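You operate a simulated robot arm through the tools that you are given. There is no shell and no other tool.

Carry out the task below with a simulated robot arm. There is one attempt and no reset: what you move stays moved.

TASK
Put things in order on the side bench top. At the end: the black wiper block from the side bench top stands on top of the grey guard panel; the yellow dauber stands where the silver spare bolt stood; the black bolt stands where the black wiper block stood; the silver spare bolt from the side bench top stands where the black bolt stood; whatever was shut is shut again. Leave all else as you found it, and nothing knocked over.

The check looks at the end state, three seconds after you hand in, the way a careful person would. Anything else that was tipped, shoved, dropped, spilled or broken makes it a failure.

THE ROBOT
A 6-joint arm with a two-finger parallel gripper, fixed in place. Base frame: the origin is at the foot of the arm, x ahead of it, y to its left, z up; the work surface is at about z = 0. Units: mm, degrees, N and s.
With the tool pointing down near the work surface it reaches from about 140 to 580 mm from the base axis. Its first joint turns from -66.0 to 66.0 degrees. Payload 2.1 kg.
The TCP is the grasp point between the finger pads, 30 mm short of the fingertips. In the tool frame z runs along the fingers and y along their closing line. The gripper opens to 94 mm. The fingers are 28 mm wide and 10 mm thick; the gripper's body (50 by 96 mm) begins 55 mm behind the TCP.
Orientation is that of the tool frame in the base frame, as a unit quaternion [x, y, z, w]. With the fingers straight down and closing along the base's y, the tool's x points along the base's -x, its y along +y and its z along -z.

THE INTERFACE
- The arm moves only by the tool move_arm. Its argument "moves" is a list that holds one entry, the list of rows, each a list of 7 numbers: the shift along the tool's x, y, z in units of 40 mm (1.0 is 40 mm), then the turn, a rotation vector about the tool's x, y, z in units of 4 degrees (1.0 is 4 degrees), then the closure, from 0 (fully open) to 1 (shut). In form: [[[dx, dy, dz, wx, wy, wz, claw], ...]]. A call has 1 to 20 rows; each row shifts and turns the commanded pose from where the row before left it, along the tool's axes as they then stand. A call with a number of a shift or a turn outside -1 to 1 is refused whole. Rows are played at 5 a second. More than 50 mm and 8.6 degrees between two rows, or a gripper value outside its range, and nothing of the call is played. Where a pose cannot be reached the arm comes as near as it can. A force on the tool above 40 N (or 10 N above the force at the start of the call, whichever is more), or a blocked arm, ends the call early, and 0.2 s more pass. Each finger travels about 72 mm/s and halts on what it meets, pressing with about 38 N; the grip force reading is that of the motor and also rises with nothing between the fingers. The clock runs only during rows and for 0.2 s after the last one: add rows that do not move to give the fingers time. It gives the time, the measured TCP pose, the force on the tool (base axes), the opening and the grip force at its end, in the units of the frame above (readings bear some noise), with the torque about the TCP (base axes, N m) and any sound that the robot's microphone picked up.
- Cameras (640 x 400 px; columns grow to the right, rows downward): "scene" is fixed at [51, -368.6, 483.7]; the picture's right is [0.85, -0.53, 0.00], its down [-0.33, -0.53, -0.78] and it looks along [0.41, 0.66, -0.63] (base axes); focal length 229 px, centre (320, 200). "wrist" rides on the gripper at [76, 14, -103] in the tool frame; the picture's right is [-0.18, 0.98, 0.00], its down [-0.75, -0.14, -0.64] and it looks along [-0.63, -0.12, 0.77] (tool axes); focal length 243 px, centre (320, 200). There is no depth. A picture from a camera that has moved, and an enlarged one, comes with that camera's place and axes in the base frame and with its lens. The place of the scene camera against the robot may be out by one fixed shift of up to 12 mm in any direction.
- snapshot(camera): a new picture of that camera. It takes no simulated time.
- close_up(camera, box): a new picture of the part [left, top, right, bottom] of that camera's present view, enlarged. It takes no simulated time.
- finish_job(): hands the job in; it is judged then, once.

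Nothing tells you positions but the pictures and the camera data. Unless the task says otherwise, let go and move clear before handing in.

The tools are called after "Request:" as a command line: name --argument value ..., lists and objects as JSON in quotes. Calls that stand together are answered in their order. move_arm: Moves the arm, as the interface text tells. Its arguments: {"type":"object","properties":{"moves":{"type":"array"}},"required":["moves"]} The other tools are called the same way: snapshot (camera) takes a picture; close_up (camera, box) takes an enlarged picture of a part of a camera's view; finish_job () hands the job in.

At the start:

```text
time_s: 0.0
tcp_pos: [307.5, -70.0, 341.0]
tcp_rot: [0.0, 1.0, -0.001, 0.0]
force: [0.1, -0.3, 0.9]
torque: [0.03, -0.01, 0.01]
opening: 94.1
finger_force: 0.1
```

scene: 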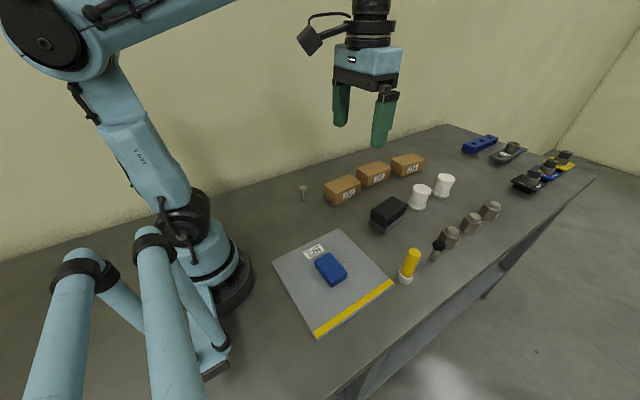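
wrist: 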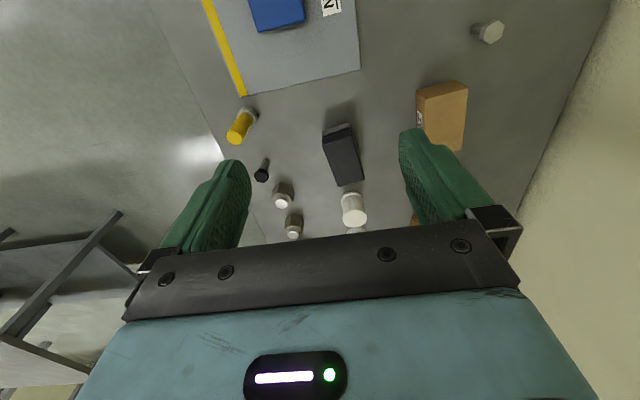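

I see a bench with a grey panel (blue block on it), a yellow dauber, a black bolt, a black wiper block, boxes, white and steel pieces. I will look closer at everything before moving.

Request:
close_up --camera "scene" --box '[260, 140, 420, 240]'

Request:
close_up --camera "scene" --box '[360, 160, 520, 300]'

Request:
close_up --camera "scene" --box '[260, 220, 420, 345]'

Request:
close_up --camera "scene" --box '[440, 110, 620, 220]'

Request:
close_up --camera "wrist" --box '[200, 0, 520, 240]'

```text
4.00 times, centred on (340, 190) of scene
camera zoom: at [51.0, -368.6, 483.7], right [0.85, -0.53, 0.0], down [-0.33, -0.53, -0.78], along [0.41, 0.66, -0.63], focal length 915 px, centre (240, 240)
```

zoom: 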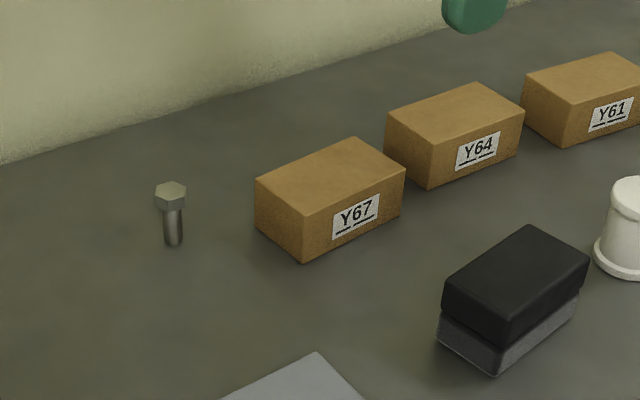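

```text
2.86 times, centred on (440, 230) of scene
camera zoom: at [51.0, -368.6, 483.7], right [0.85, -0.53, 0.0], down [-0.33, -0.53, -0.78], along [0.41, 0.66, -0.63], focal length 654 px, centre (-23, 114)
```

zoom: 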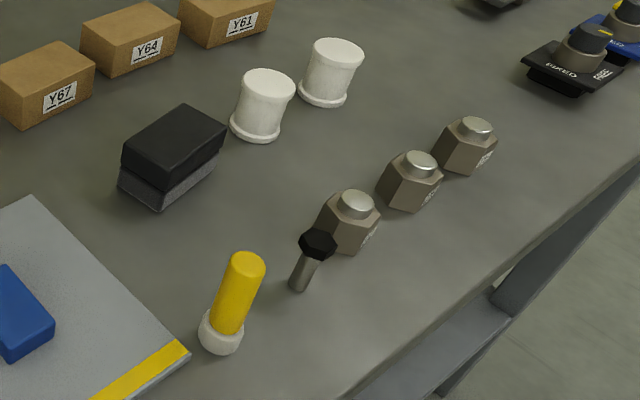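

```text
3.20 times, centred on (340, 282) of scene
camera zoom: at [51.0, -368.6, 483.7], right [0.85, -0.53, 0.0], down [-0.33, -0.53, -0.78], along [0.41, 0.66, -0.63], focal length 732 px, centre (256, -64)
```

zoom: 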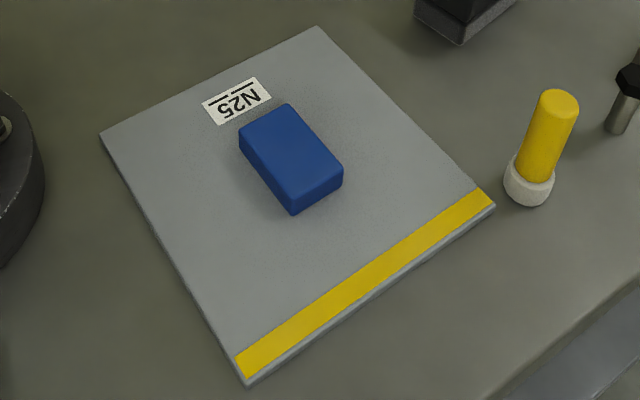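

```text
3.56 times, centred on (530, 165) of scene
camera zoom: at [51.0, -368.6, 483.7], right [0.85, -0.53, 0.0], down [-0.33, -0.53, -0.78], along [0.41, 0.66, -0.63], focal length 814 px, centre (-427, 324)
```

zoom: 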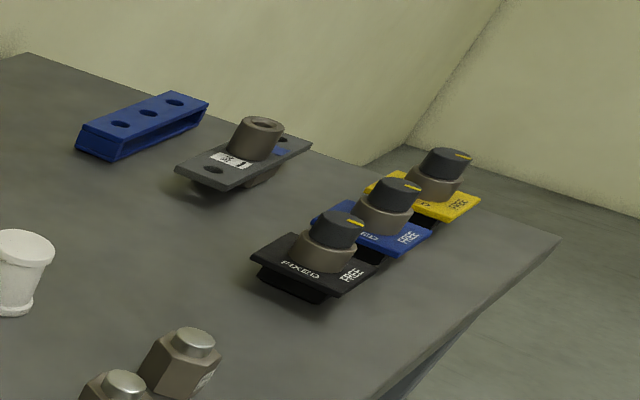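

```text
1.67 times, centred on (360, 120) of wrist
camera zoom: at [231.4, -57.2, 442.5], right [0.18, 0.98, 0.0], down [0.75, -0.14, 0.64], along [0.63, -0.12, -0.77], focal length 404 px, centre (253, 333)
```

zoom: 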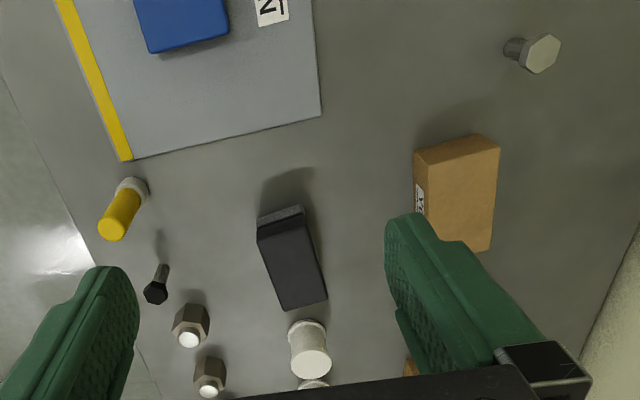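

The bench is all in view: wiper block near (482,-44), black bolt near (472,-215), silver bolt near (307,160), dauber near (375,-215), panel about x 130–345, y -215 to -5 with a blue block on it. First I move the wrist camera lower over the wiper block to measure things better.

Request:
move_arm --moves '[[[-0.4625, 0.13, 0.705, 0, 0, 0, 0], [-0.4625, 0.13, 0.705, 0, 0, 0, 0], [-0.4625, 0.13, 0.705, 0, 0, 0, 0], [-0.4625, 0.13, 0.705, 0, 0, 0, 0], [-0.4625, 0.13, 0.705, 0, 0, 0, 0], [0, 0, 0, 0, 0, 0, 0], [0, 0, 0, 0, 0, 0, 0]]]'

Request:
snapshot --camera "wrist"

```text
time_s: 1.6
tcp_pos: [398.9, -44.3, 198.8]
tcp_rot: [0.0, 1.0, -0.001, 0.001]
force: [0.0, -1.3, 1.1]
torque: [0.03, 0.0, 0.0]
opening: 93.8
finger_force: 0.0
```

```text
taken
camera wrist: at [324.2, -30.5, 301.2], right [0.18, 0.98, 0.0], down [0.75, -0.14, 0.64], along [0.63, -0.12, -0.77], focal length 243 px, centre (320, 200)
```

wrist: 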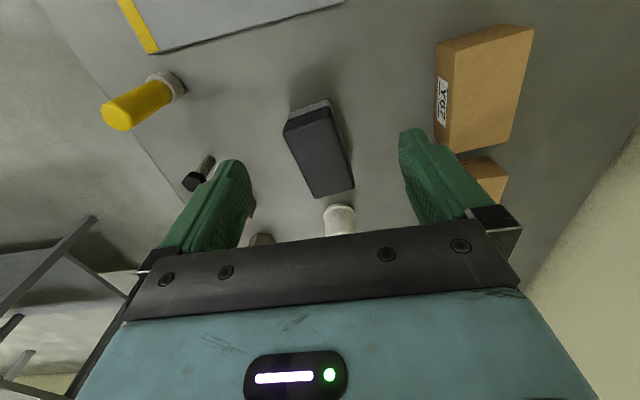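

The wiper block is in clear view now; I take enlargements to measure its corners and yaw, the bolt and the dauber.

Request:
close_up --camera "wrist" --box '[260, 80, 380, 240]'

Request:
close_up --camera "wrist" --box '[90, 50, 250, 200]'

```text
2.50 times, centred on (320, 160) of wrist
camera zoom: at [324.2, -30.5, 301.2], right [0.18, 0.98, 0.0], down [0.75, -0.14, 0.64], along [0.63, -0.12, -0.77], focal length 606 px, centre (320, 300)
```

zoom: 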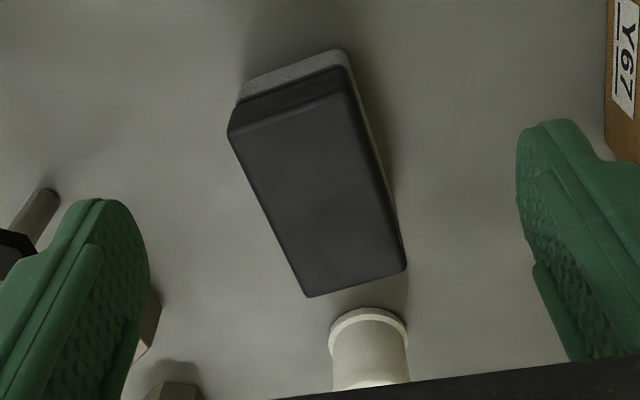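

```text
2.67 times, centred on (170, 125) of wrist
camera zoom: at [324.2, -30.5, 301.2], right [0.18, 0.98, 0.0], down [0.75, -0.14, 0.64], along [0.63, -0.12, -0.77], focal length 647 px, centre (720, 400)
```

zoom: 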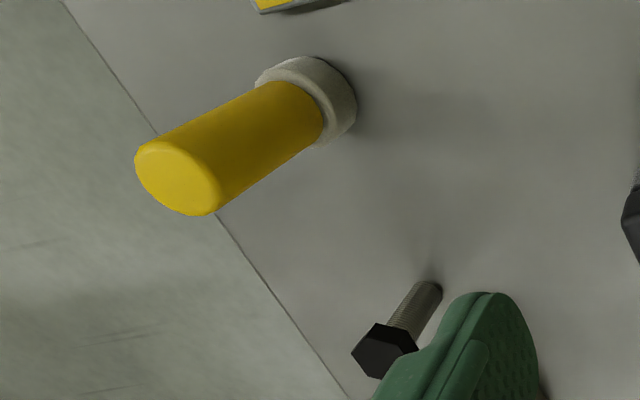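

The block measures about 100 x 57 x 48 mm, centred near (476,-55), yawed about 8.5°. I move above it and turn the gripper to match, then check with pictures.

Request:
move_arm --moves '[[[-0.482, -0.067, 0.43, 0, 0, 0, 0], [-0.482, -0.067, 0.43, 0, 0, 0, 0], [-0.482, -0.067, 0.43, 0, 0, 0, 0], [-0.482, -0.067, 0.43, 0, 0, 0, 0], [0, 0, 0, 0, 0, -0.71, 0], [0, 0, 0, 0, 0, -0.71, 0], [0, 0, 0, 0, 0, -0.71, 0], [0, 0, 0, 0, 0, 0, 0], [0, 0, 0, 0, 0, 0, 0]]]'

Request:
snapshot --camera "wrist"

Request:
close_up --camera "scene" --box '[340, 100, 500, 260]'

```text
time_s: 3.6
tcp_pos: [476.8, -54.9, 130.9]
tcp_rot: [-0.075, 0.997, -0.001, 0.001]
force: [-0.3, 0.0, -0.4]
torque: [-0.02, -0.01, -0.01]
opening: 94.0
finger_force: 0.0
```

```text
taken
camera wrist: at [399.9, -52.7, 232.7], right [0.04, 1.0, 0.0], down [0.77, -0.03, 0.64], along [0.64, -0.02, -0.77], focal length 243 px, centre (320, 200)
```

wrist: 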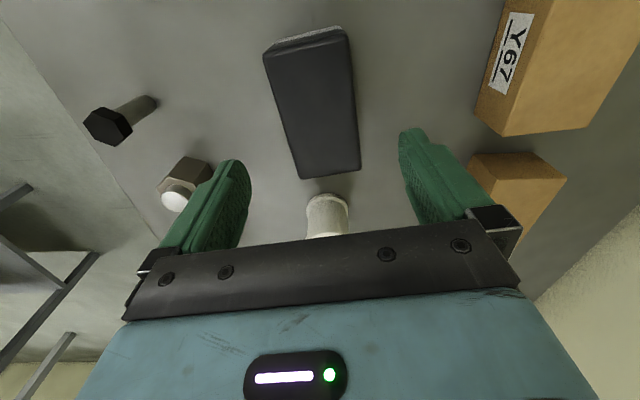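

```text
2.50 times, centred on (420, 180) of scene
camera zoom: at [51.0, -368.6, 483.7], right [0.85, -0.53, 0.0], down [-0.33, -0.53, -0.78], along [0.41, 0.66, -0.63], focal length 572 px, centre (70, 250)
```

zoom: 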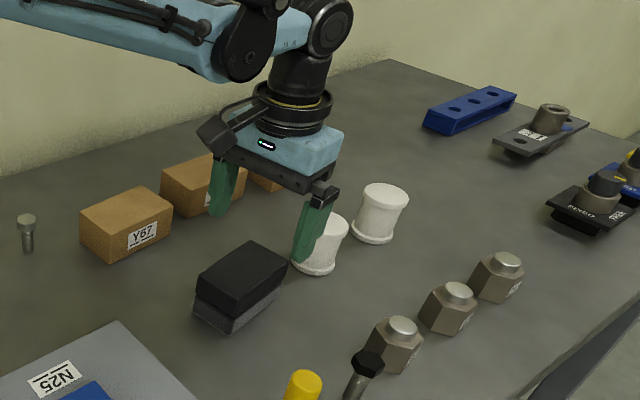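

The block centre now reads (474,-56), in line with the gripper. I descend with open fingers straddling it.

Request:
move_arm --moves '[[[0.072, -0.009, 0.29, 0, 0, 0, 0], [0, 0, 0.29, 0, 0, 0, 0], [0, 0, 0.29, 0, 0, 0, 0], [0, 0, 0.29, 0, 0, 0, 0], [0, 0, 0.29, 0, 0, 0, 0], [0, 0, 0.29, 0, 0, 0, 0], [0, 0, 0.29, 0, 0, 0, 0], [0, 0, 0.29, 0, 0, 0, 0], [0, 0, 0, 0, 0, 0, 0], [0, 0, 0, 0, 0, 0, 0]]]'

Request:
snapshot --camera "wrist"

Request:
close_up --camera "scene" --box '[340, 140, 500, 260]'

```text
time_s: 5.8
tcp_pos: [475.6, -56.5, 37.7]
tcp_rot: [-0.074, 0.997, 0.0, 0.0]
force: [-0.4, 0.0, 0.2]
torque: [0.01, 0.01, 0.02]
opening: 93.9
finger_force: 0.1
```

```text
taken
camera wrist: at [397.6, -53.8, 139.9], right [0.04, 1.0, 0.0], down [0.77, -0.03, 0.64], along [0.64, -0.02, -0.77], focal length 243 px, centre (320, 200)
```

wrist: 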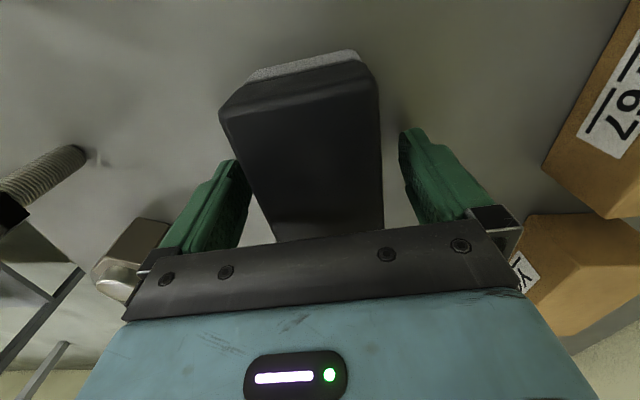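

```text
3.33 times, centred on (420, 200) of scene
camera zoom: at [51.0, -368.6, 483.7], right [0.85, -0.53, 0.0], down [-0.33, -0.53, -0.78], along [0.41, 0.66, -0.63], focal length 763 px, centre (-13, 200)
```

zoom: 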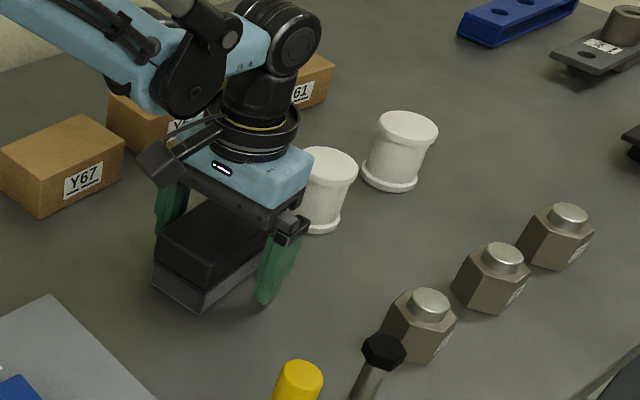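

The fingers straddle the block evenly and clear of everything else. I close slowly onto it.

Request:
move_arm --moves '[[[0, 0, 0, 0, 0, 0, 0.2], [0, 0, 0, 0, 0, 0, 0.3], [0, 0, 0, 0, 0, 0, 0.36], [0, 0, 0, 0, 0, 0, 0.42], [0, 0, 0, 0, 0, 0, 0.5], [0, 0, 0, 0, 0, 0, 0.6], [0, 0, 0, 0, 0, 0, 0.7], [0, 0, 0, 0, 0, 0, 0.7]]]'

```text
time_s: 7.6
tcp_pos: [475.2, -55.1, 37.6]
tcp_rot: [-0.075, 0.997, 0.001, 0.0]
force: [-0.1, -0.3, 1.2]
torque: [0.03, -0.02, 0.02]
opening: 59.6
finger_force: 37.5
```

The block is gripped (opening 59.6 mm, full grip force). I lift it straight up and carry it toward the panel's free corner strip.

Request:
move_arm --moves '[[[0, 0, -0.15, 0, 0, 0, 0.7], [0, 0, -0.25, 0, 0, 0, 0.7], [0, 0, -0.4, 0, 0, 0, 0.7], [0, 0, -0.5, 0, 0, 0, 0.7], [0, 0, -0.5, 0, 0, 0, 0.7], [0, 0, -0.5, 0, 0, 0, 0.7], [0.2, 0.02, 0, 0, 0, 0, 0.7], [0.602, 0.0548, 0, 0, 0, 0, 0.7], [0.602, 0.0548, 0, 0, 0, 0, 0.7], [0.602, 0.0548, 0, 0, 0, 0, 0.7], [0.602, 0.0548, 0, 0, 0, 0, 0.7], [0.602, 0.0548, 0, 0, 0, 0, 0.7], [0.602, 0.0548, 0, 0, 0, 0, 0.7], [0.602, 0.0548, 0, 0, 0, 0, 0.7], [0, 0, 0, 0, 0, 0, 0.7], [0, 0, 0, 0, 0, 0, 0.7]]]'

Request:
snapshot --camera "wrist"

Request:
snapshot --camera "scene"

```text
time_s: 11.0
tcp_pos: [298.3, -65.6, 129.1]
tcp_rot: [-0.074, 0.997, 0.0, 0.001]
force: [-0.3, -0.5, -0.7]
torque: [0.04, -0.01, 0.01]
opening: 59.9
finger_force: 38.1
```

```text
taken
camera wrist: at [219.8, -64.4, 231.3], right [0.04, 1.0, 0.0], down [0.77, -0.03, 0.64], along [0.64, -0.02, -0.77], focal length 243 px, centre (320, 200)
```

wrist: 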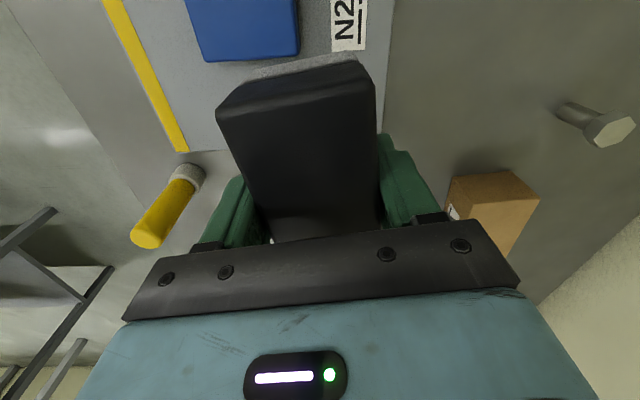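

```text
taken
```

scene: 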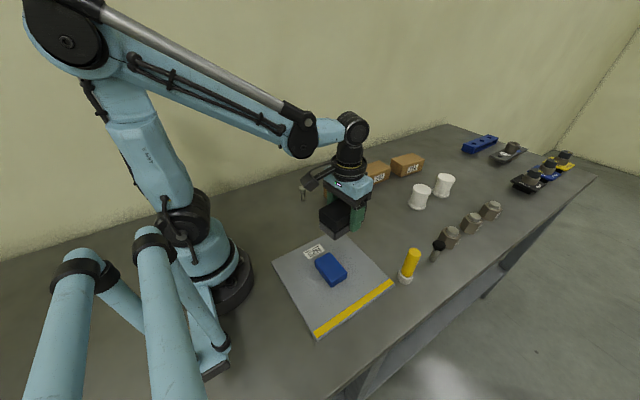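

The block is held level above the panel's far strip; the free area is clear. I turn it about 82° so its long side runs along y.

Request:
move_arm --moves '[[[0, 0, 0, 0, 0, -0.5, 0.7], [0, 0, 0, 0, 0, -1, 0.7], [0, 0, 0, 0, 0, -1, 0.7], [0, 0, 0, 0, 0, -1, 0.7], [0, 0, 0, 0, 0, -1, 0.7], [0, 0, 0, 0, 0, -1, 0.7], [0, 0, 0, 0, 0, -1, 0.7], [0, 0, 0, 0, 0, -1, 0.7], [0, 0, 0, 0, 0, -1, 0.7], [0, 0, 0, 0, 0, -1, 0.7], [0, 0, 0, 0, 0, -1, 0.7], [0, 0, 0, 0, 0, -1, 0.7], [0, 0, 0, 0, 0, -1, 0.7], [0, 0, 0, 0, 0, -1, 0.7], [0, 0, 0, 0, 0, -1, 0.7], [0, 0, 0, 0, 0, -1, 0.7], [0, 0, 0, 0, 0, -1, 0.7], [0, 0, 0, 0, 0, -1, 0.7], [0, 0, 0, 0, 0, -1, 0.7], [0, 0, 0, 0, 0, -1, 0.7]]]'

```text
time_s: 15.2
tcp_pos: [298.1, -66.4, 130.4]
tcp_rot: [-0.686, 0.727, 0.0, 0.001]
force: [0.4, 0.3, -1.4]
torque: [0.02, 0.0, -0.03]
opening: 59.8
finger_force: 38.6
```

The turn went well (yaw 86.6°). I add the last few degrees and look.

Request:
move_arm --moves '[[[0, 0, 0, 0, 0, -0.7, 0.7], [0, 0, 0, 0, 0, -0.4, 0.7], [0, 0, 0, 0, 0, 0, 0.7], [0, 0, 0, 0, 0, 0, 0.7]]]'

Request:
snapshot --camera "wrist"

Request:
close_up --camera "scene" --box '[260, 160, 420, 345]'

```text
time_s: 16.2
tcp_pos: [297.5, -65.8, 130.1]
tcp_rot: [0.713, -0.701, 0.0, -0.001]
force: [-0.4, 0.3, -1.2]
torque: [-0.01, 0.02, -0.02]
opening: 59.6
finger_force: 38.0
```

```text
taken
camera wrist: at [284.6, -143.4, 231.8], right [-0.99, 0.17, 0.0], down [0.13, 0.76, 0.64], along [0.11, 0.63, -0.77], focal length 243 px, centre (320, 200)
```

wrist: 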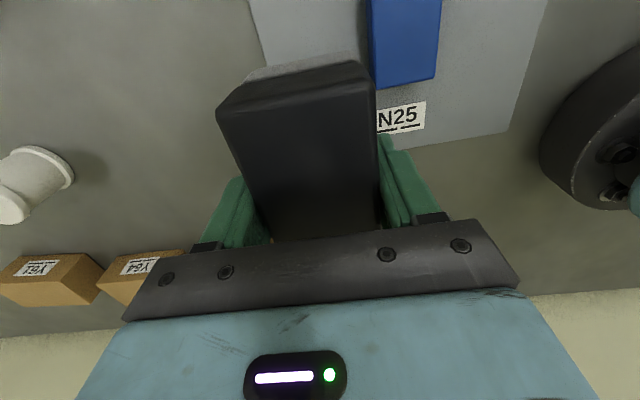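

```text
2.16 times, centred on (340, 252) of scene
camera zoom: at [51.0, -368.6, 483.7], right [0.85, -0.53, 0.0], down [-0.33, -0.53, -0.78], along [0.41, 0.66, -0.63], focal length 495 px, centre (277, 86)
```

zoom: 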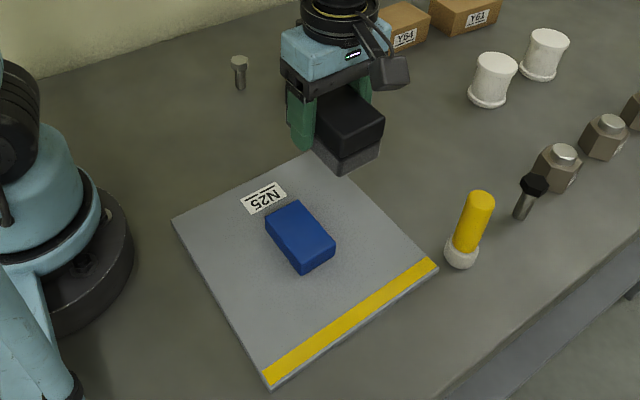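

The block is aligned above the free strip: about 15 mm from the blue block and 7–9 mm inside the panel's edges. I nudge 3 mm toward +y and lower it near the panel.

Request:
move_arm --moves '[[[-0.07, 0, 0, 0, 0, 0, 0.7], [0, 0, 0.4, 0, 0, 0, 0.7], [0, 0, 0.4, 0, 0, 0, 0.7], [0, 0, 0.4, 0, 0, 0, 0.7], [0, 0, 0.3, 0, 0, 0, 0.7], [0, 0, 0.25, 0, 0, 0, 0.7], [0, 0, 0.2, 0, 0, 0, 0.7], [0, 0, 0, 0, 0, 0, 0.7], [0, 0, 0, 0, 0, 0, 0.7]]]'

Request:
close_up --camera "scene" --box '[290, 160, 400, 300]'

Request:
snapshot --camera "wrist"

```text
time_s: 18.2
tcp_pos: [297.4, -63.5, 50.2]
tcp_rot: [0.713, -0.702, 0.001, 0.0]
force: [0.2, 0.0, -0.5]
torque: [0.05, 0.01, 0.01]
opening: 59.3
finger_force: 37.8
```

```text
2.86 times, centred on (345, 230) of scene
camera zoom: at [51.0, -368.6, 483.7], right [0.85, -0.53, 0.0], down [-0.33, -0.53, -0.78], along [0.41, 0.66, -0.63], focal length 654 px, centre (249, 114)
```

zoom: 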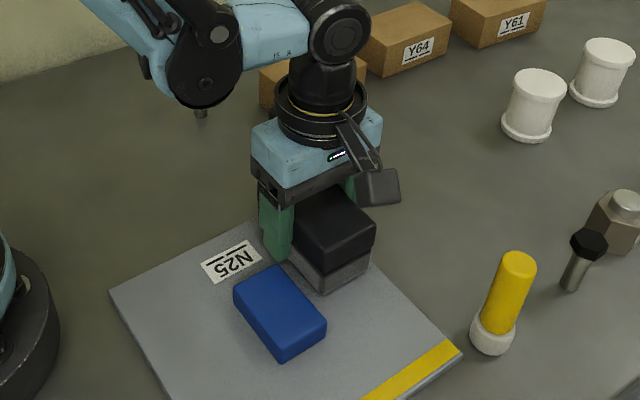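

```text
taken
camera wrist: at [284.2, -140.8, 153.3], right [-0.99, 0.17, 0.0], down [0.13, 0.76, 0.64], along [0.11, 0.63, -0.77], focal length 243 px, centre (320, 200)
```

wrist: 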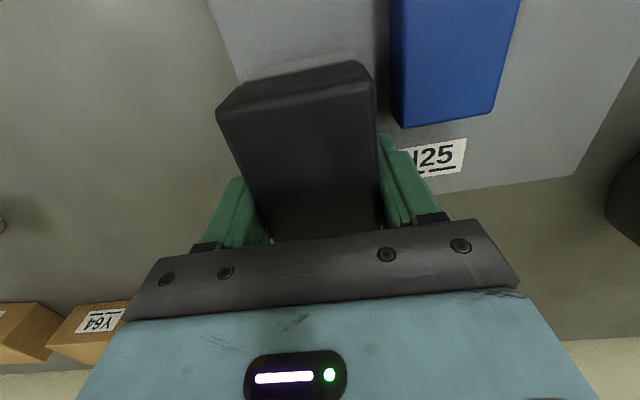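

The block hovers about 5 mm over the panel, clear of the blue block. I lower in small steps until contact shows.

Request:
move_arm --moves '[[[0, 0, 0.05, 0, 0, 0, 0.7], [0, 0, 0.05, 0, 0, 0, 0.7], [0, 0, 0, 0, 0, 0, 0.7]]]'

```text
time_s: 19.0
tcp_pos: [297.5, -63.2, 47.5]
tcp_rot: [0.713, -0.701, 0.0, 0.0]
force: [-2.2, -0.8, 22.1]
torque: [0.11, 0.15, 0.04]
opening: 59.4
finger_force: 37.6
```

Contact with the panel is reached (22 N up). I ease back about 1 mm and open the fingers a little.

Request:
move_arm --moves '[[[0, 0, -0.03, 0, 0, 0, 0.7], [0, 0, 0, 0, 0, 0, 0.6], [0, 0, 0, 0, 0, 0, 0.45], [0, 0, 0, 0, 0, 0, 0.35], [0, 0, 0, 0, 0, 0, 0.3], [0, 0, 0, 0, 0, 0, 0.28], [0, 0, 0, 0, 0, 0, 0.28]]]'

Request:
snapshot --camera "wrist"

Request:
close_up --camera "scene" --box '[290, 160, 400, 300]'

```text
time_s: 20.6
tcp_pos: [298.3, -62.6, 49.4]
tcp_rot: [0.713, -0.702, 0.001, -0.001]
force: [0.5, -0.2, 0.9]
torque: [-0.04, 0.0, 0.01]
opening: 67.6
finger_force: 0.0
```

```text
taken
camera wrist: at [284.7, -140.7, 151.0], right [-0.99, 0.17, 0.0], down [0.13, 0.76, 0.64], along [0.11, 0.63, -0.77], focal length 243 px, centre (320, 200)
```

wrist: 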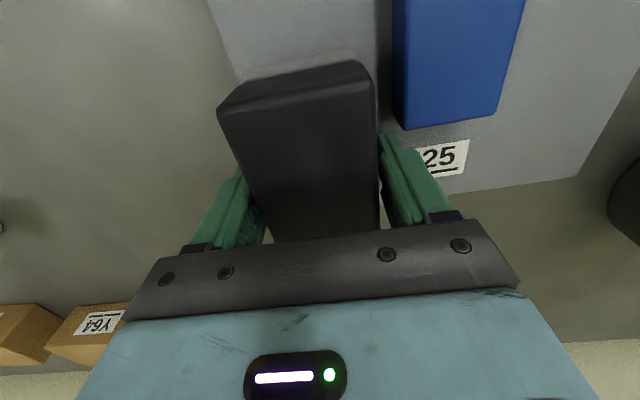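

```text
2.86 times, centred on (345, 230) of scene
camera zoom: at [51.0, -368.6, 483.7], right [0.85, -0.53, 0.0], down [-0.33, -0.53, -0.78], along [0.41, 0.66, -0.63], focal length 654 px, centre (249, 114)
```

zoom: 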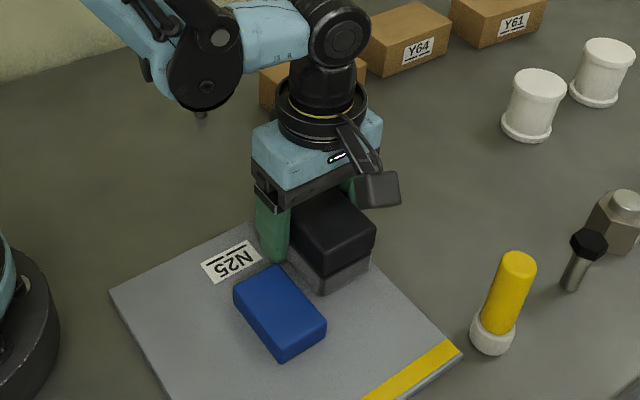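

The block stands on the panel, fingers free on both sides. I rise straight up and turn back.

Request:
move_arm --moves '[[[0, 0, -0.1, 0, 0, 0, 0.28], [0, 0, -0.3, 0, 0, 0, 0.28], [0, 0, -0.5, 0, 0, 0, 0.28], [0, 0, -0.6, 0, 0, 0, 0.28], [0, 0, -0.6, 0, 0, 0, 0.2], [0, 0, -0.6, 0, 0, 0, 0.1], [0, 0, 0, 0, 0, 1, 0], [0, 0, 0, 0, 0, 1, 0], [0, 0, 0, 0, 0, 1, 0], [0, 0, 0, 0, 0, 1, 0], [0, 0, 0, 0, 0, 1, 0], [0, 0, 0, 0, 0, 1, 0], [0, 0, 0, 0, 0, 1, 0], [0, 0, 0, 0, 0, 1, 0], [0, 0, 0, 0, 0, 1, 0], [0, 0, 0, 0, 0, 1, 0], [0, 0, 0, 0, 0, 1, 0], [0, 0, 0, 0, 0, 1, 0], [0, 0, 0, 0, 0, 1, 0]]]'

Request:
snapshot --camera "wrist"

Request:
close_up --camera "scene" --box '[260, 160, 420, 345]'

```text
time_s: 24.6
tcp_pos: [297.3, -63.9, 156.2]
tcp_rot: [-0.332, 0.943, 0.001, 0.001]
force: [0.2, 0.0, 0.2]
torque: [0.03, -0.01, 0.01]
opening: 93.8
finger_force: 0.0
```

```text
taken
camera wrist: at [229.4, -101.3, 258.9], right [-0.47, 0.88, 0.0], down [0.67, 0.36, 0.64], along [0.57, 0.3, -0.77], focal length 243 px, centre (320, 200)
```

wrist: 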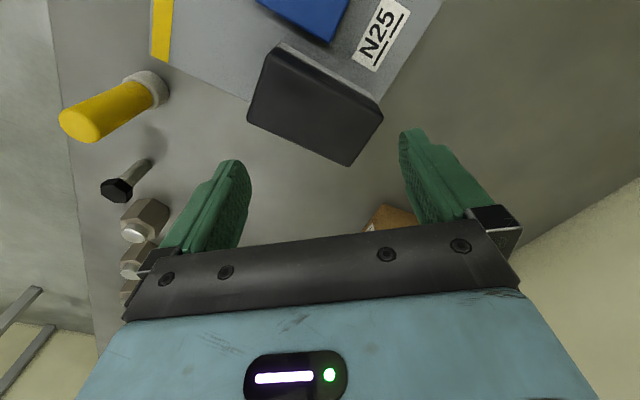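

```text
2.16 times, centred on (340, 252) of scene
camera zoom: at [51.0, -368.6, 483.7], right [0.85, -0.53, 0.0], down [-0.33, -0.53, -0.78], along [0.41, 0.66, -0.63], focal length 495 px, centre (277, 86)
```

zoom: 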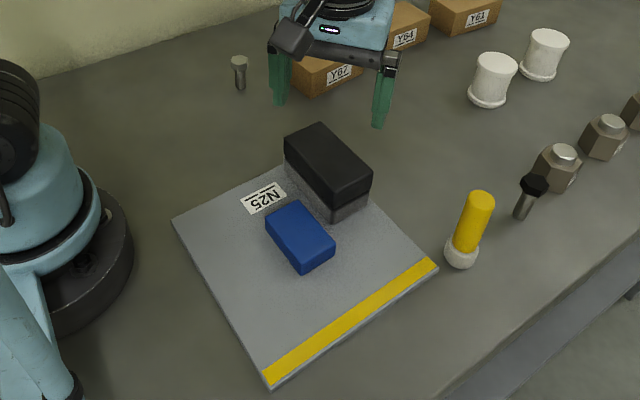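

The wiper block stands upright on the panel, clear of the blue block. I turn the gripper back to straight and move over to view the black bolt.

Request:
move_arm --moves '[[[0, 0, 0, 0, 0, 0.97, 0], [0, 0, 0, 0, 0, 0.97, 0], [0, 0, 0, 0, 0, 0.97, 0], [0, 0, 0, 0, 0, 0.97, 0], [0, 0, 0, 0, 0, 0.97, 0], [0, 0, 0, 0, 0, 0.97, 0], [0, 0, 0, 0, 0, 0.97, 0], [0, 0, 0, 0, 0, 0.97, 0], [0, 0, 0, 0, 0, 0.97, 0], [0, 0, 0, 0, 0, 0.97, 0], [-0.429, -0.625, 0, 0, 0, 0, 0], [-0.429, -0.625, 0, 0, 0, 0, 0], [-0.429, -0.625, 0, 0, 0, 0, 0], [-0.429, -0.625, 0, 0, 0, 0, 0], [-0.429, -0.625, 0, 0, 0, 0, 0], [-0.429, -0.625, 0, 0, 0, 0, 0], [0, 0, 0, 0, 0, 0, 0], [0, 0, 0, 0, 0, 0, 0]]]'

Request:
snapshot --camera "wrist"

Request:
close_up --camera "wrist" --box '[270, 90, 390, 190]'

```text
time_s: 28.4
tcp_pos: [401.9, -214.3, 157.8]
tcp_rot: [-0.001, 1.0, 0.0, 0.0]
force: [1.1, -0.9, 0.5]
torque: [0.0, -0.01, 0.01]
opening: 93.9
finger_force: 0.0
```

```text
taken
camera wrist: at [325.2, -200.4, 259.3], right [0.18, 0.98, 0.0], down [0.75, -0.14, 0.64], along [0.63, -0.12, -0.77], focal length 243 px, centre (320, 200)
```

wrist: 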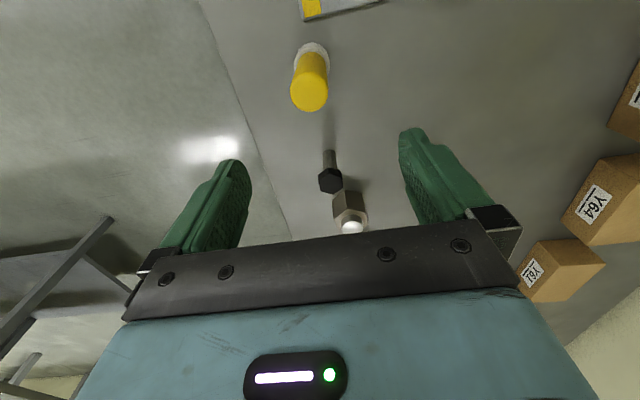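

```text
4.00 times, centred on (330, 140) of wrist
camera zoom: at [325.2, -200.4, 259.3], right [0.18, 0.98, 0.0], down [0.75, -0.14, 0.64], along [0.63, -0.12, -0.77], focal length 970 px, centre (280, 440)
```

zoom: 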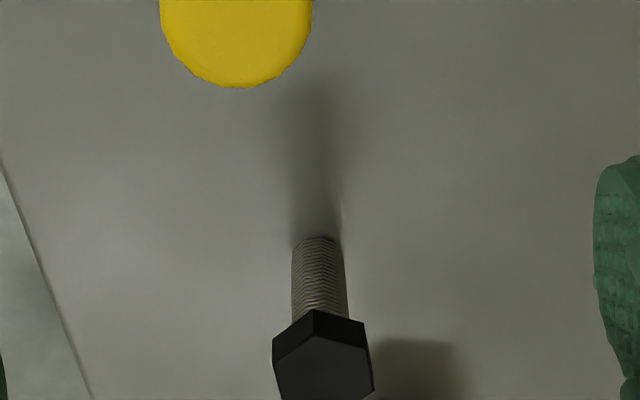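

The black bolt stands near (471,-216); its hex head has a vertex toward the base, so flats face roughly ±y. I take a closer picture of the head to get its exact yaw.

Request:
close_up --camera "wrist" --box '[300, 140, 380, 240]'

Request:
close_up --camera "wrist" --box '[270, 20, 350, 130]'

Request:
close_up --camera "scene" --box '[390, 190, 510, 290]'

```text
4.00 times, centred on (340, 190) of wrist
camera zoom: at [325.2, -200.4, 259.3], right [0.18, 0.98, 0.0], down [0.75, -0.14, 0.64], along [0.63, -0.12, -0.77], focal length 970 px, centre (240, 240)
```

zoom: 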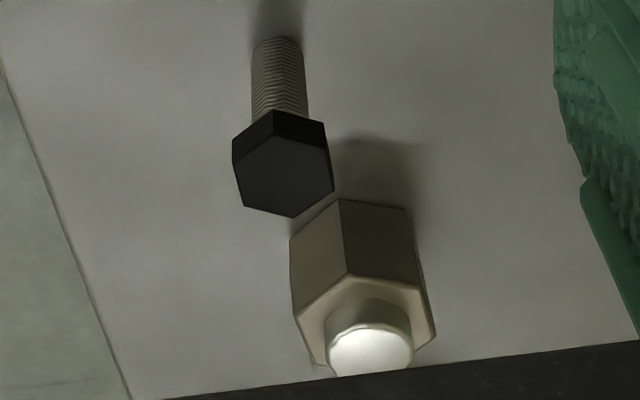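

```text
3.64 times, centred on (310, 75) of wrist
camera zoom: at [325.2, -200.4, 259.3], right [0.18, 0.98, 0.0], down [0.75, -0.14, 0.64], along [0.63, -0.12, -0.77], focal length 882 px, centre (356, 654)
```

zoom: 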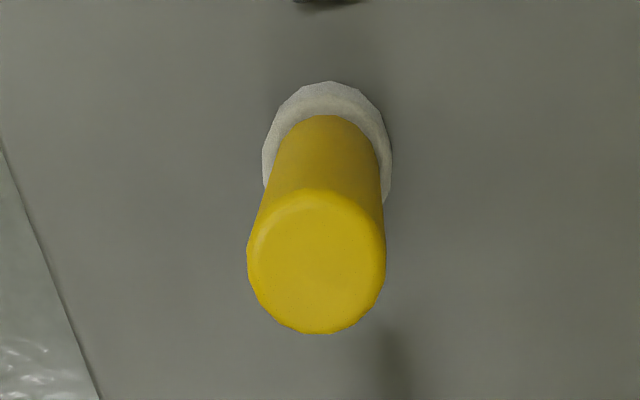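

```text
4.00 times, centred on (450, 240) of scene
camera zoom: at [51.0, -368.6, 483.7], right [0.85, -0.53, 0.0], down [-0.33, -0.53, -0.78], along [0.41, 0.66, -0.63], focal length 915 px, centre (-200, 40)
```

zoom: 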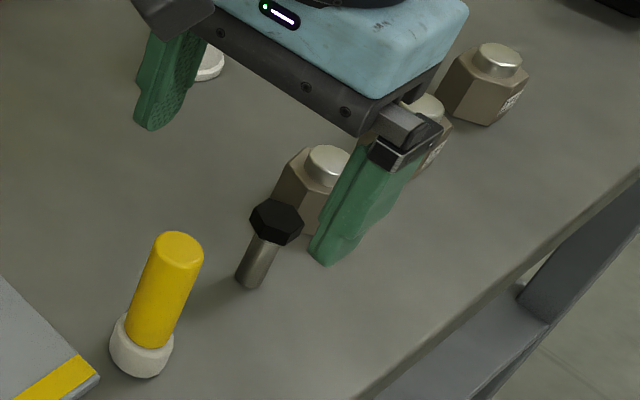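

The black bolt centre is about (471,-216.5), ~60 mm tall, head ~24 mm across flats with flats facing ±y, so no turn is needed. I move above it and descend partway, then check.

Request:
move_arm --moves '[[[-0.4319, -0.0138, 0, 0, 0, 0, 0.2], [-0.4319, -0.0138, 0, 0, 0, 0, 0.2], [-0.4319, -0.0138, 0, 0, 0, 0, 0.2], [-0.4319, -0.0138, 0, 0, 0, 0, 0.2], [0, 0, 0.4, 0, 0, 0, 0.2], [0, 0, 0.4, 0, 0, 0, 0.2], [0, 0, 0.4, 0, 0, 0, 0.2], [0, 0, 0.24, 0, 0, 0, 0.2], [0, 0, 0, 0, 0, 0, 0.2], [0, 0, 0, 0, 0, 0, 0.2]]]'

Request:
snapshot --camera "wrist"

Request:
close_up --camera "scene" --box '[390, 190, 510, 290]'

```text
time_s: 30.6
tcp_pos: [469.8, -216.0, 98.9]
tcp_rot: [-0.001, 1.0, 0.0, 0.001]
force: [0.8, 0.1, -0.7]
torque: [0.03, 0.0, -0.01]
opening: 75.0
finger_force: 0.0
```

```text
taken
camera wrist: at [393.7, -202.7, 201.6], right [0.18, 0.98, 0.0], down [0.75, -0.14, 0.64], along [0.63, -0.12, -0.77], focal length 243 px, centre (320, 200)
```

wrist: 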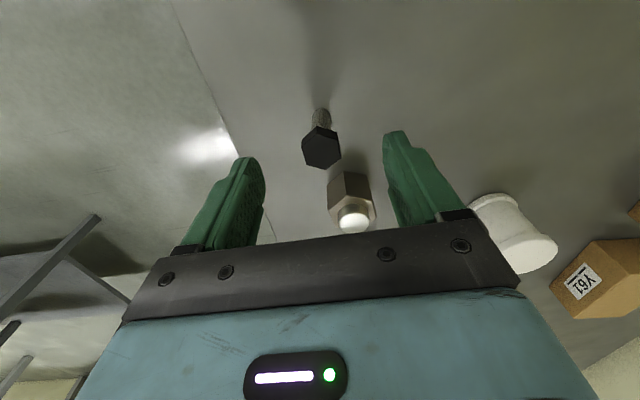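

```text
4.00 times, centred on (450, 240) of scene
camera zoom: at [51.0, -368.6, 483.7], right [0.85, -0.53, 0.0], down [-0.33, -0.53, -0.78], along [0.41, 0.66, -0.63], focal length 915 px, centre (-200, 40)
```

zoom: 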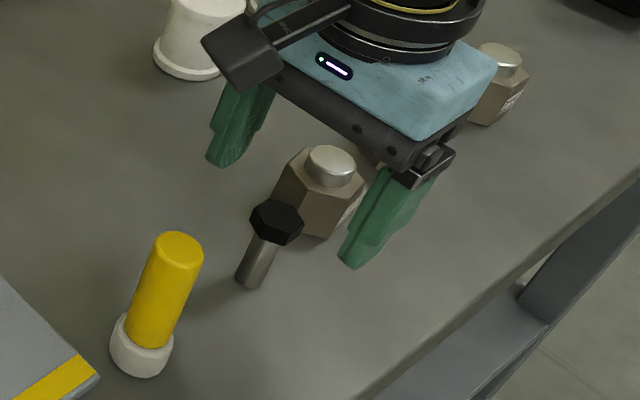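

The bolt head lies right under the grasp point (469–471, -216). I descend to the head's mid-height.

Request:
move_arm --moves '[[[0, 0, 0.3, 0, 0, 0, 0.2], [0, 0, 0.3, 0, 0, 0, 0.2], [0, 0, 0.3, 0, 0, 0, 0.2], [0, 0, 0.22, 0, 0, 0, 0.2], [0, 0, 0, 0, 0, 0, 0.2], [0, 0, 0, 0, 0, 0, 0.2]]]'

Request:
snapshot --camera "wrist"

Request:
close_up --camera "wrist" --box '[240, 100, 420, 240]'

Request:
close_up --camera "scene" --box '[390, 190, 510, 290]'

```text
time_s: 32.0
tcp_pos: [469.9, -215.5, 54.5]
tcp_rot: [-0.001, 1.0, 0.0, 0.001]
force: [0.1, 0.1, -0.5]
torque: [-0.01, -0.02, 0.03]
opening: 75.0
finger_force: 0.1
```

```text
taken
camera wrist: at [394.1, -201.9, 156.2], right [0.18, 0.98, 0.0], down [0.75, -0.14, 0.64], along [0.63, -0.12, -0.77], focal length 243 px, centre (320, 200)
```

wrist: 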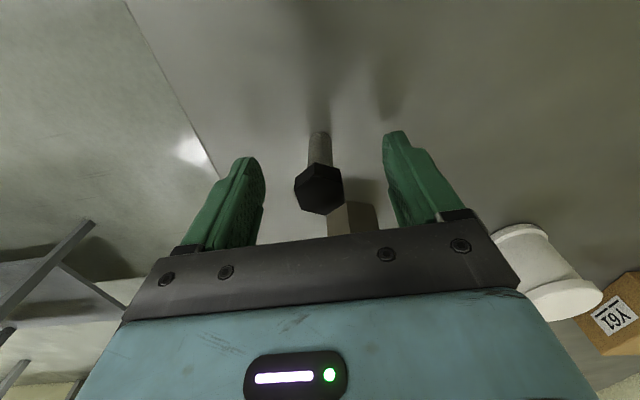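

```text
2.86 times, centred on (330, 170) of wrist
camera zoom: at [394.1, -201.9, 156.2], right [0.18, 0.98, 0.0], down [0.75, -0.14, 0.64], along [0.63, -0.12, -0.77], focal length 693 px, centre (291, 286)
```

zoom: 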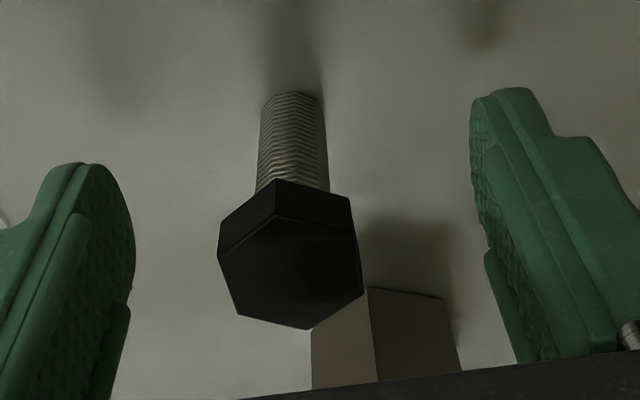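

```text
4.00 times, centred on (450, 240) of scene
camera zoom: at [51.0, -368.6, 483.7], right [0.85, -0.53, 0.0], down [-0.33, -0.53, -0.78], along [0.41, 0.66, -0.63], focal length 915 px, centre (-200, 40)
```

zoom: 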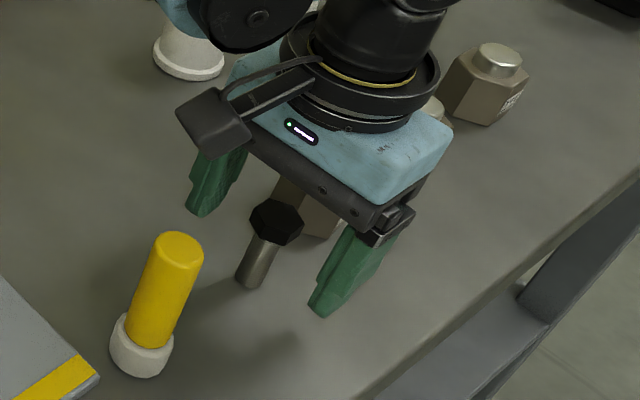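

The bolt head sits centred between the fingers. I close in small steps onto its flats.

Request:
move_arm --moves '[[[0, 0, 0, 0, 0, 0, 0.4], [0, 0, 0, 0, 0, 0, 0.55], [0, 0, 0, 0, 0, 0, 0.65], [0, 0, 0, 0, 0, 0, 0.7], [0, 0, 0, 0, 0, 0, 0.72], [0, 0, 0, 0, 0, 0, 0.74], [0, 0, 0, 0, 0, 0, 0.76], [0, 0, 0, 0, 0, 0, 0.8], [0, 0, 0, 0, 0, 0, 0.9], [0, 0, 0, 0, 0, 0, 1], [0, 0, 0, 0, 0, 0, 1]]]'

Request:
close_up --camera "wrist" --box '[240, 100, 420, 240]'

Request:
close_up --camera "scene" --box '[390, 190, 510, 290]'

```text
time_s: 34.4
tcp_pos: [470.1, -214.9, 54.0]
tcp_rot: [-0.001, 1.0, 0.001, 0.001]
force: [-0.1, -0.6, 1.2]
torque: [0.01, 0.03, -0.02]
opening: 23.2
finger_force: 38.4
```

```text
2.86 times, centred on (330, 170) of wrist
camera zoom: at [394.1, -201.9, 156.4], right [0.18, 0.98, 0.0], down [0.75, -0.14, 0.64], along [0.63, -0.12, -0.77], focal length 693 px, centre (291, 286)
```

zoom: 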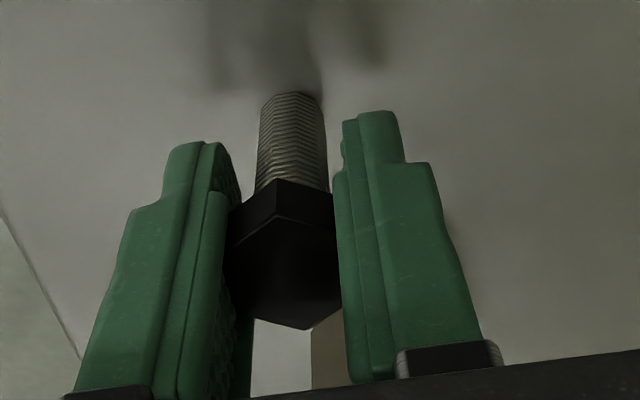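

```text
4.00 times, centred on (450, 240) of scene
camera zoom: at [51.0, -368.6, 483.7], right [0.85, -0.53, 0.0], down [-0.33, -0.53, -0.78], along [0.41, 0.66, -0.63], focal length 915 px, centre (-200, 40)
```

zoom: 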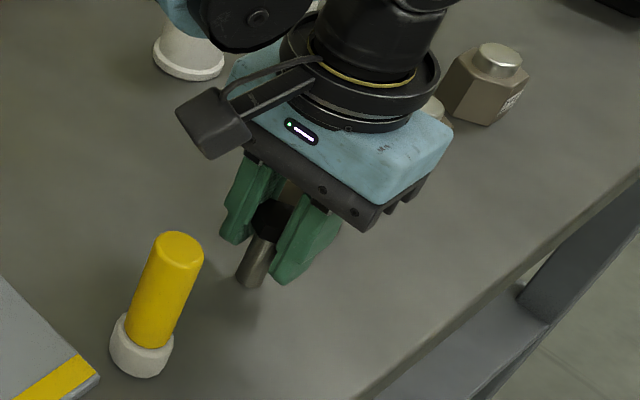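

The bolt is gripped on its flats (23 mm) and upright. I lift it straight up and carry it over to where the wiper block stood, (474,-55.5).

Request:
move_arm --moves '[[[0, 0, -0.1, 0, 0, 0, 1], [0, 0, -0.2, 0, 0, 0, 1], [0, 0, -0.3, 0, 0, 0, 1], [0, 0, -0.4, 0, 0, 0, 1], [0, 0, -0.4, 0, 0, 0, 1], [0, 0, -0.4, 0, 0, 0, 1], [-0.0125, 0.2, 0, 0, 0, 0, 1], [-0.0125, 0.4, 0, 0, 0, 0, 1], [-0.0125, 0.5, 0, 0, 0, 0, 1], [-0.0125, 0.5, 0, 0, 0, 0, 1], [-0.0125, 0.5, 0, 0, 0, 0, 1], [-0.0125, 0.5, 0, 0, 0, 0, 1], [-0.0125, 0.5, 0, 0, 0, 0, 1], [0, 0.5, 0, 0, 0, 0, 1], [0, 0.3, 0, 0, 0, 0, 1], [0, 0.0875, 0, 0, 0, 0, 1], [0, 0, 0, 0, 0, 0, 1], [0, 0, 0, 0, 0, 0, 1]]]'

Request:
snapshot --camera "wrist"

Request:
close_up --camera "scene" --box '[350, 120, 500, 280]'

```text
time_s: 38.2
tcp_pos: [473.6, -55.0, 127.8]
tcp_rot: [-0.001, 1.0, -0.001, 0.001]
force: [0.7, 0.5, -1.5]
torque: [0.02, 0.02, 0.02]
opening: 23.1
finger_force: 38.7
```

```text
taken
camera wrist: at [397.4, -42.1, 229.6], right [0.18, 0.98, 0.0], down [0.75, -0.14, 0.64], along [0.63, -0.12, -0.77], focal length 243 px, centre (320, 200)
```

wrist: 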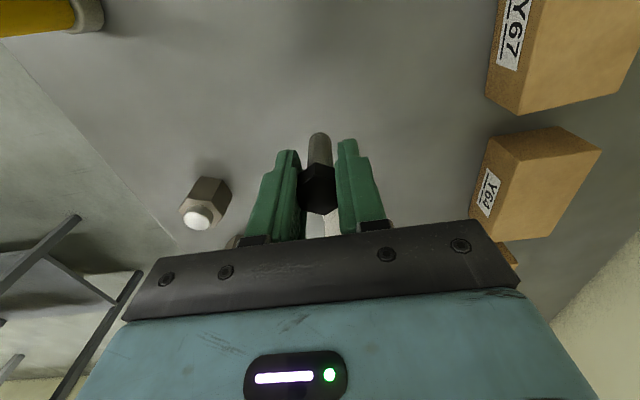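

```text
2.50 times, centred on (425, 200) of scene
camera zoom: at [51.0, -368.6, 483.7], right [0.85, -0.53, 0.0], down [-0.33, -0.53, -0.78], along [0.41, 0.66, -0.63], focal length 572 px, centre (58, 200)
```

zoom: 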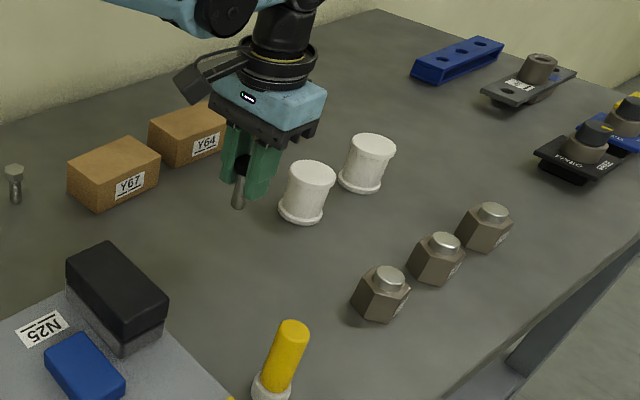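

The bolt hangs upright above the wiper's old place and the area is clear. I lower it to just above the bench.

Request:
move_arm --moves '[[[0, 0, 0.3, 0, 0, 0, 1], [0, 0, 0.4, 0, 0, 0, 1], [0, 0, 0.4, 0, 0, 0, 1], [0, 0, 0.3, 0, 0, 0, 1], [0, 0, 0.2, 0, 0, 0, 1], [0, 0, 0.1, 0, 0, 0, 1], [0, 0, 0, 0, 0, 0, 1], [0, 0, 0, 0, 0, 0, 1]]]'

Request:
close_up --camera "wrist" --box '[240, 100, 420, 240]'

Request:
close_up --camera "scene" --box '[370, 150, 470, 250]'

```text
time_s: 40.0
tcp_pos: [472.5, -55.3, 58.8]
tcp_rot: [0.0, 1.0, 0.0, 0.001]
force: [0.4, 0.8, -0.4]
torque: [0.01, 0.0, 0.02]
opening: 23.2
finger_force: 38.1
```

```text
2.86 times, centred on (330, 170) of wrist
camera zoom: at [397.2, -42.6, 160.7], right [0.18, 0.98, 0.0], down [0.75, -0.14, 0.64], along [0.63, -0.12, -0.77], focal length 693 px, centre (291, 286)
```

zoom: 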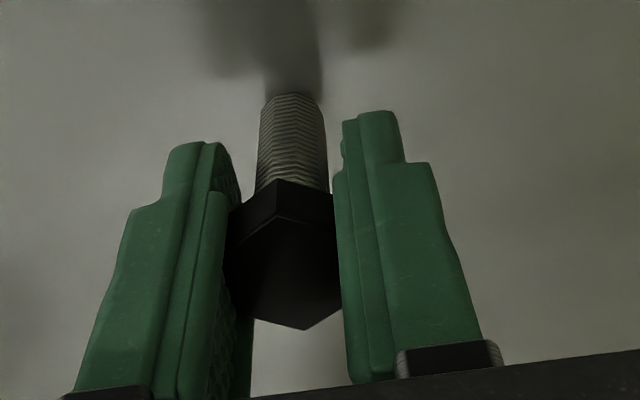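

```text
4.00 times, centred on (420, 200) of scene
camera zoom: at [51.0, -368.6, 483.7], right [0.85, -0.53, 0.0], down [-0.33, -0.53, -0.78], along [0.41, 0.66, -0.63], focal length 915 px, centre (-80, 200)
```

zoom: 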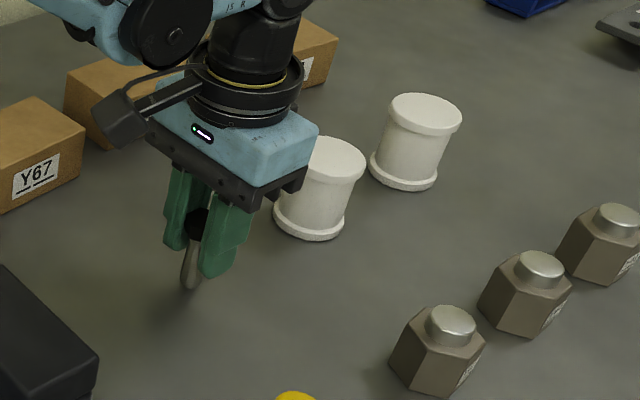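

The bolt is about 4 mm above the bench. I lower gently until contact.

Request:
move_arm --moves '[[[0, 0, 0.04, 0, 0, 0, 1], [0, 0, 0.04, 0, 0, 0, 1], [0, 0, 0.015, 0, 0, 0, 1], [0, 0, 0, 0, 0, 0, 1], [0, 0, 0, 0, 0, 0, 1]]]'

```text
time_s: 41.2
tcp_pos: [473.5, -56.4, 55.8]
tcp_rot: [-0.001, 1.0, 0.0, 0.001]
force: [-0.9, 0.0, -1.3]
torque: [-0.01, -0.02, -0.02]
opening: 22.9
finger_force: 38.2
```

Request:
move_arm --moves '[[[0, 0, 0.015, 0, 0, 0, 1], [0, 0, 0.01, 0, 0, 0, 1], [0, 0, 0, 0, 0, 0, 1], [0, 0, 0, 0, 0, 0, 1]]]'

Request:
close_up --camera "scene" --box '[370, 170, 430, 230]'

```text
time_s: 42.2
tcp_pos: [473.1, -56.6, 55.9]
tcp_rot: [-0.002, 1.0, 0.0, 0.001]
force: [-0.1, 0.6, -1.8]
torque: [0.05, 0.01, 0.02]
opening: 23.1
finger_force: 38.0
```

```text
6.67 times, centred on (400, 200) of scene
camera zoom: at [51.0, -368.6, 483.7], right [0.85, -0.53, 0.0], down [-0.33, -0.53, -0.78], along [0.41, 0.66, -0.63], focal length 1525 px, centre (-213, 200)
```

zoom: 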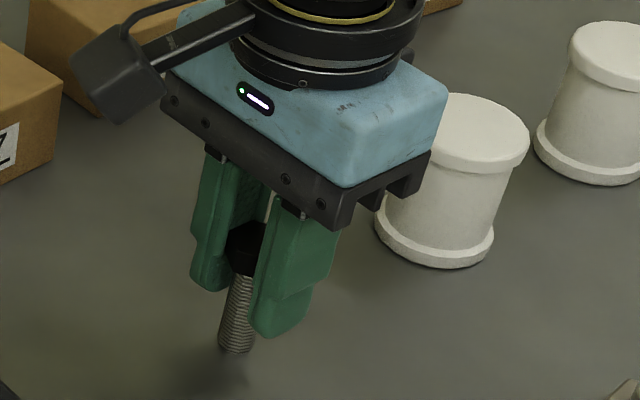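

No contact yet, the shank end is a hair above the bench. I continue in sub-millimetre steps.

Request:
move_arm --moves '[[[0, 0, 0.02, 0, 0, 0, 1], [0, 0, 0, 0, 0, 0, 1], [0, 0, 0, 0, 0, 0, 1]]]'

```text
time_s: 43.0
tcp_pos: [473.8, -56.5, 53.8]
tcp_rot: [-0.001, 1.0, 0.0, 0.001]
force: [-1.1, 0.4, 30.0]
torque: [0.02, 0.01, -0.01]
opening: 23.2
finger_force: 38.1
```

Contact is made (30 N). I back off about 0.5 mm to relieve the press before letting go.

Request:
move_arm --moves '[[[0, 0, -0.012, 0, 0, 0, 1], [0, 0, 0, 0, 0, 0, 1]]]'

```text
time_s: 43.6
tcp_pos: [472.5, -56.9, 55.2]
tcp_rot: [-0.001, 1.0, 0.0, 0.001]
force: [1.1, -0.3, 22.3]
torque: [0.0, -0.04, -0.02]
opening: 23.4
finger_force: 38.2
```

Request:
move_arm --moves '[[[0, 0, -0.015, 0, 0, 0, 1], [0, 0, 0, 0, 0, 0, 1]]]'

```text
time_s: 44.2
tcp_pos: [474.0, -55.4, 54.2]
tcp_rot: [-0.001, 1.0, 0.0, 0.0]
force: [-0.4, -0.8, 0.9]
torque: [-0.02, -0.06, 0.02]
opening: 23.2
finger_force: 38.2
```

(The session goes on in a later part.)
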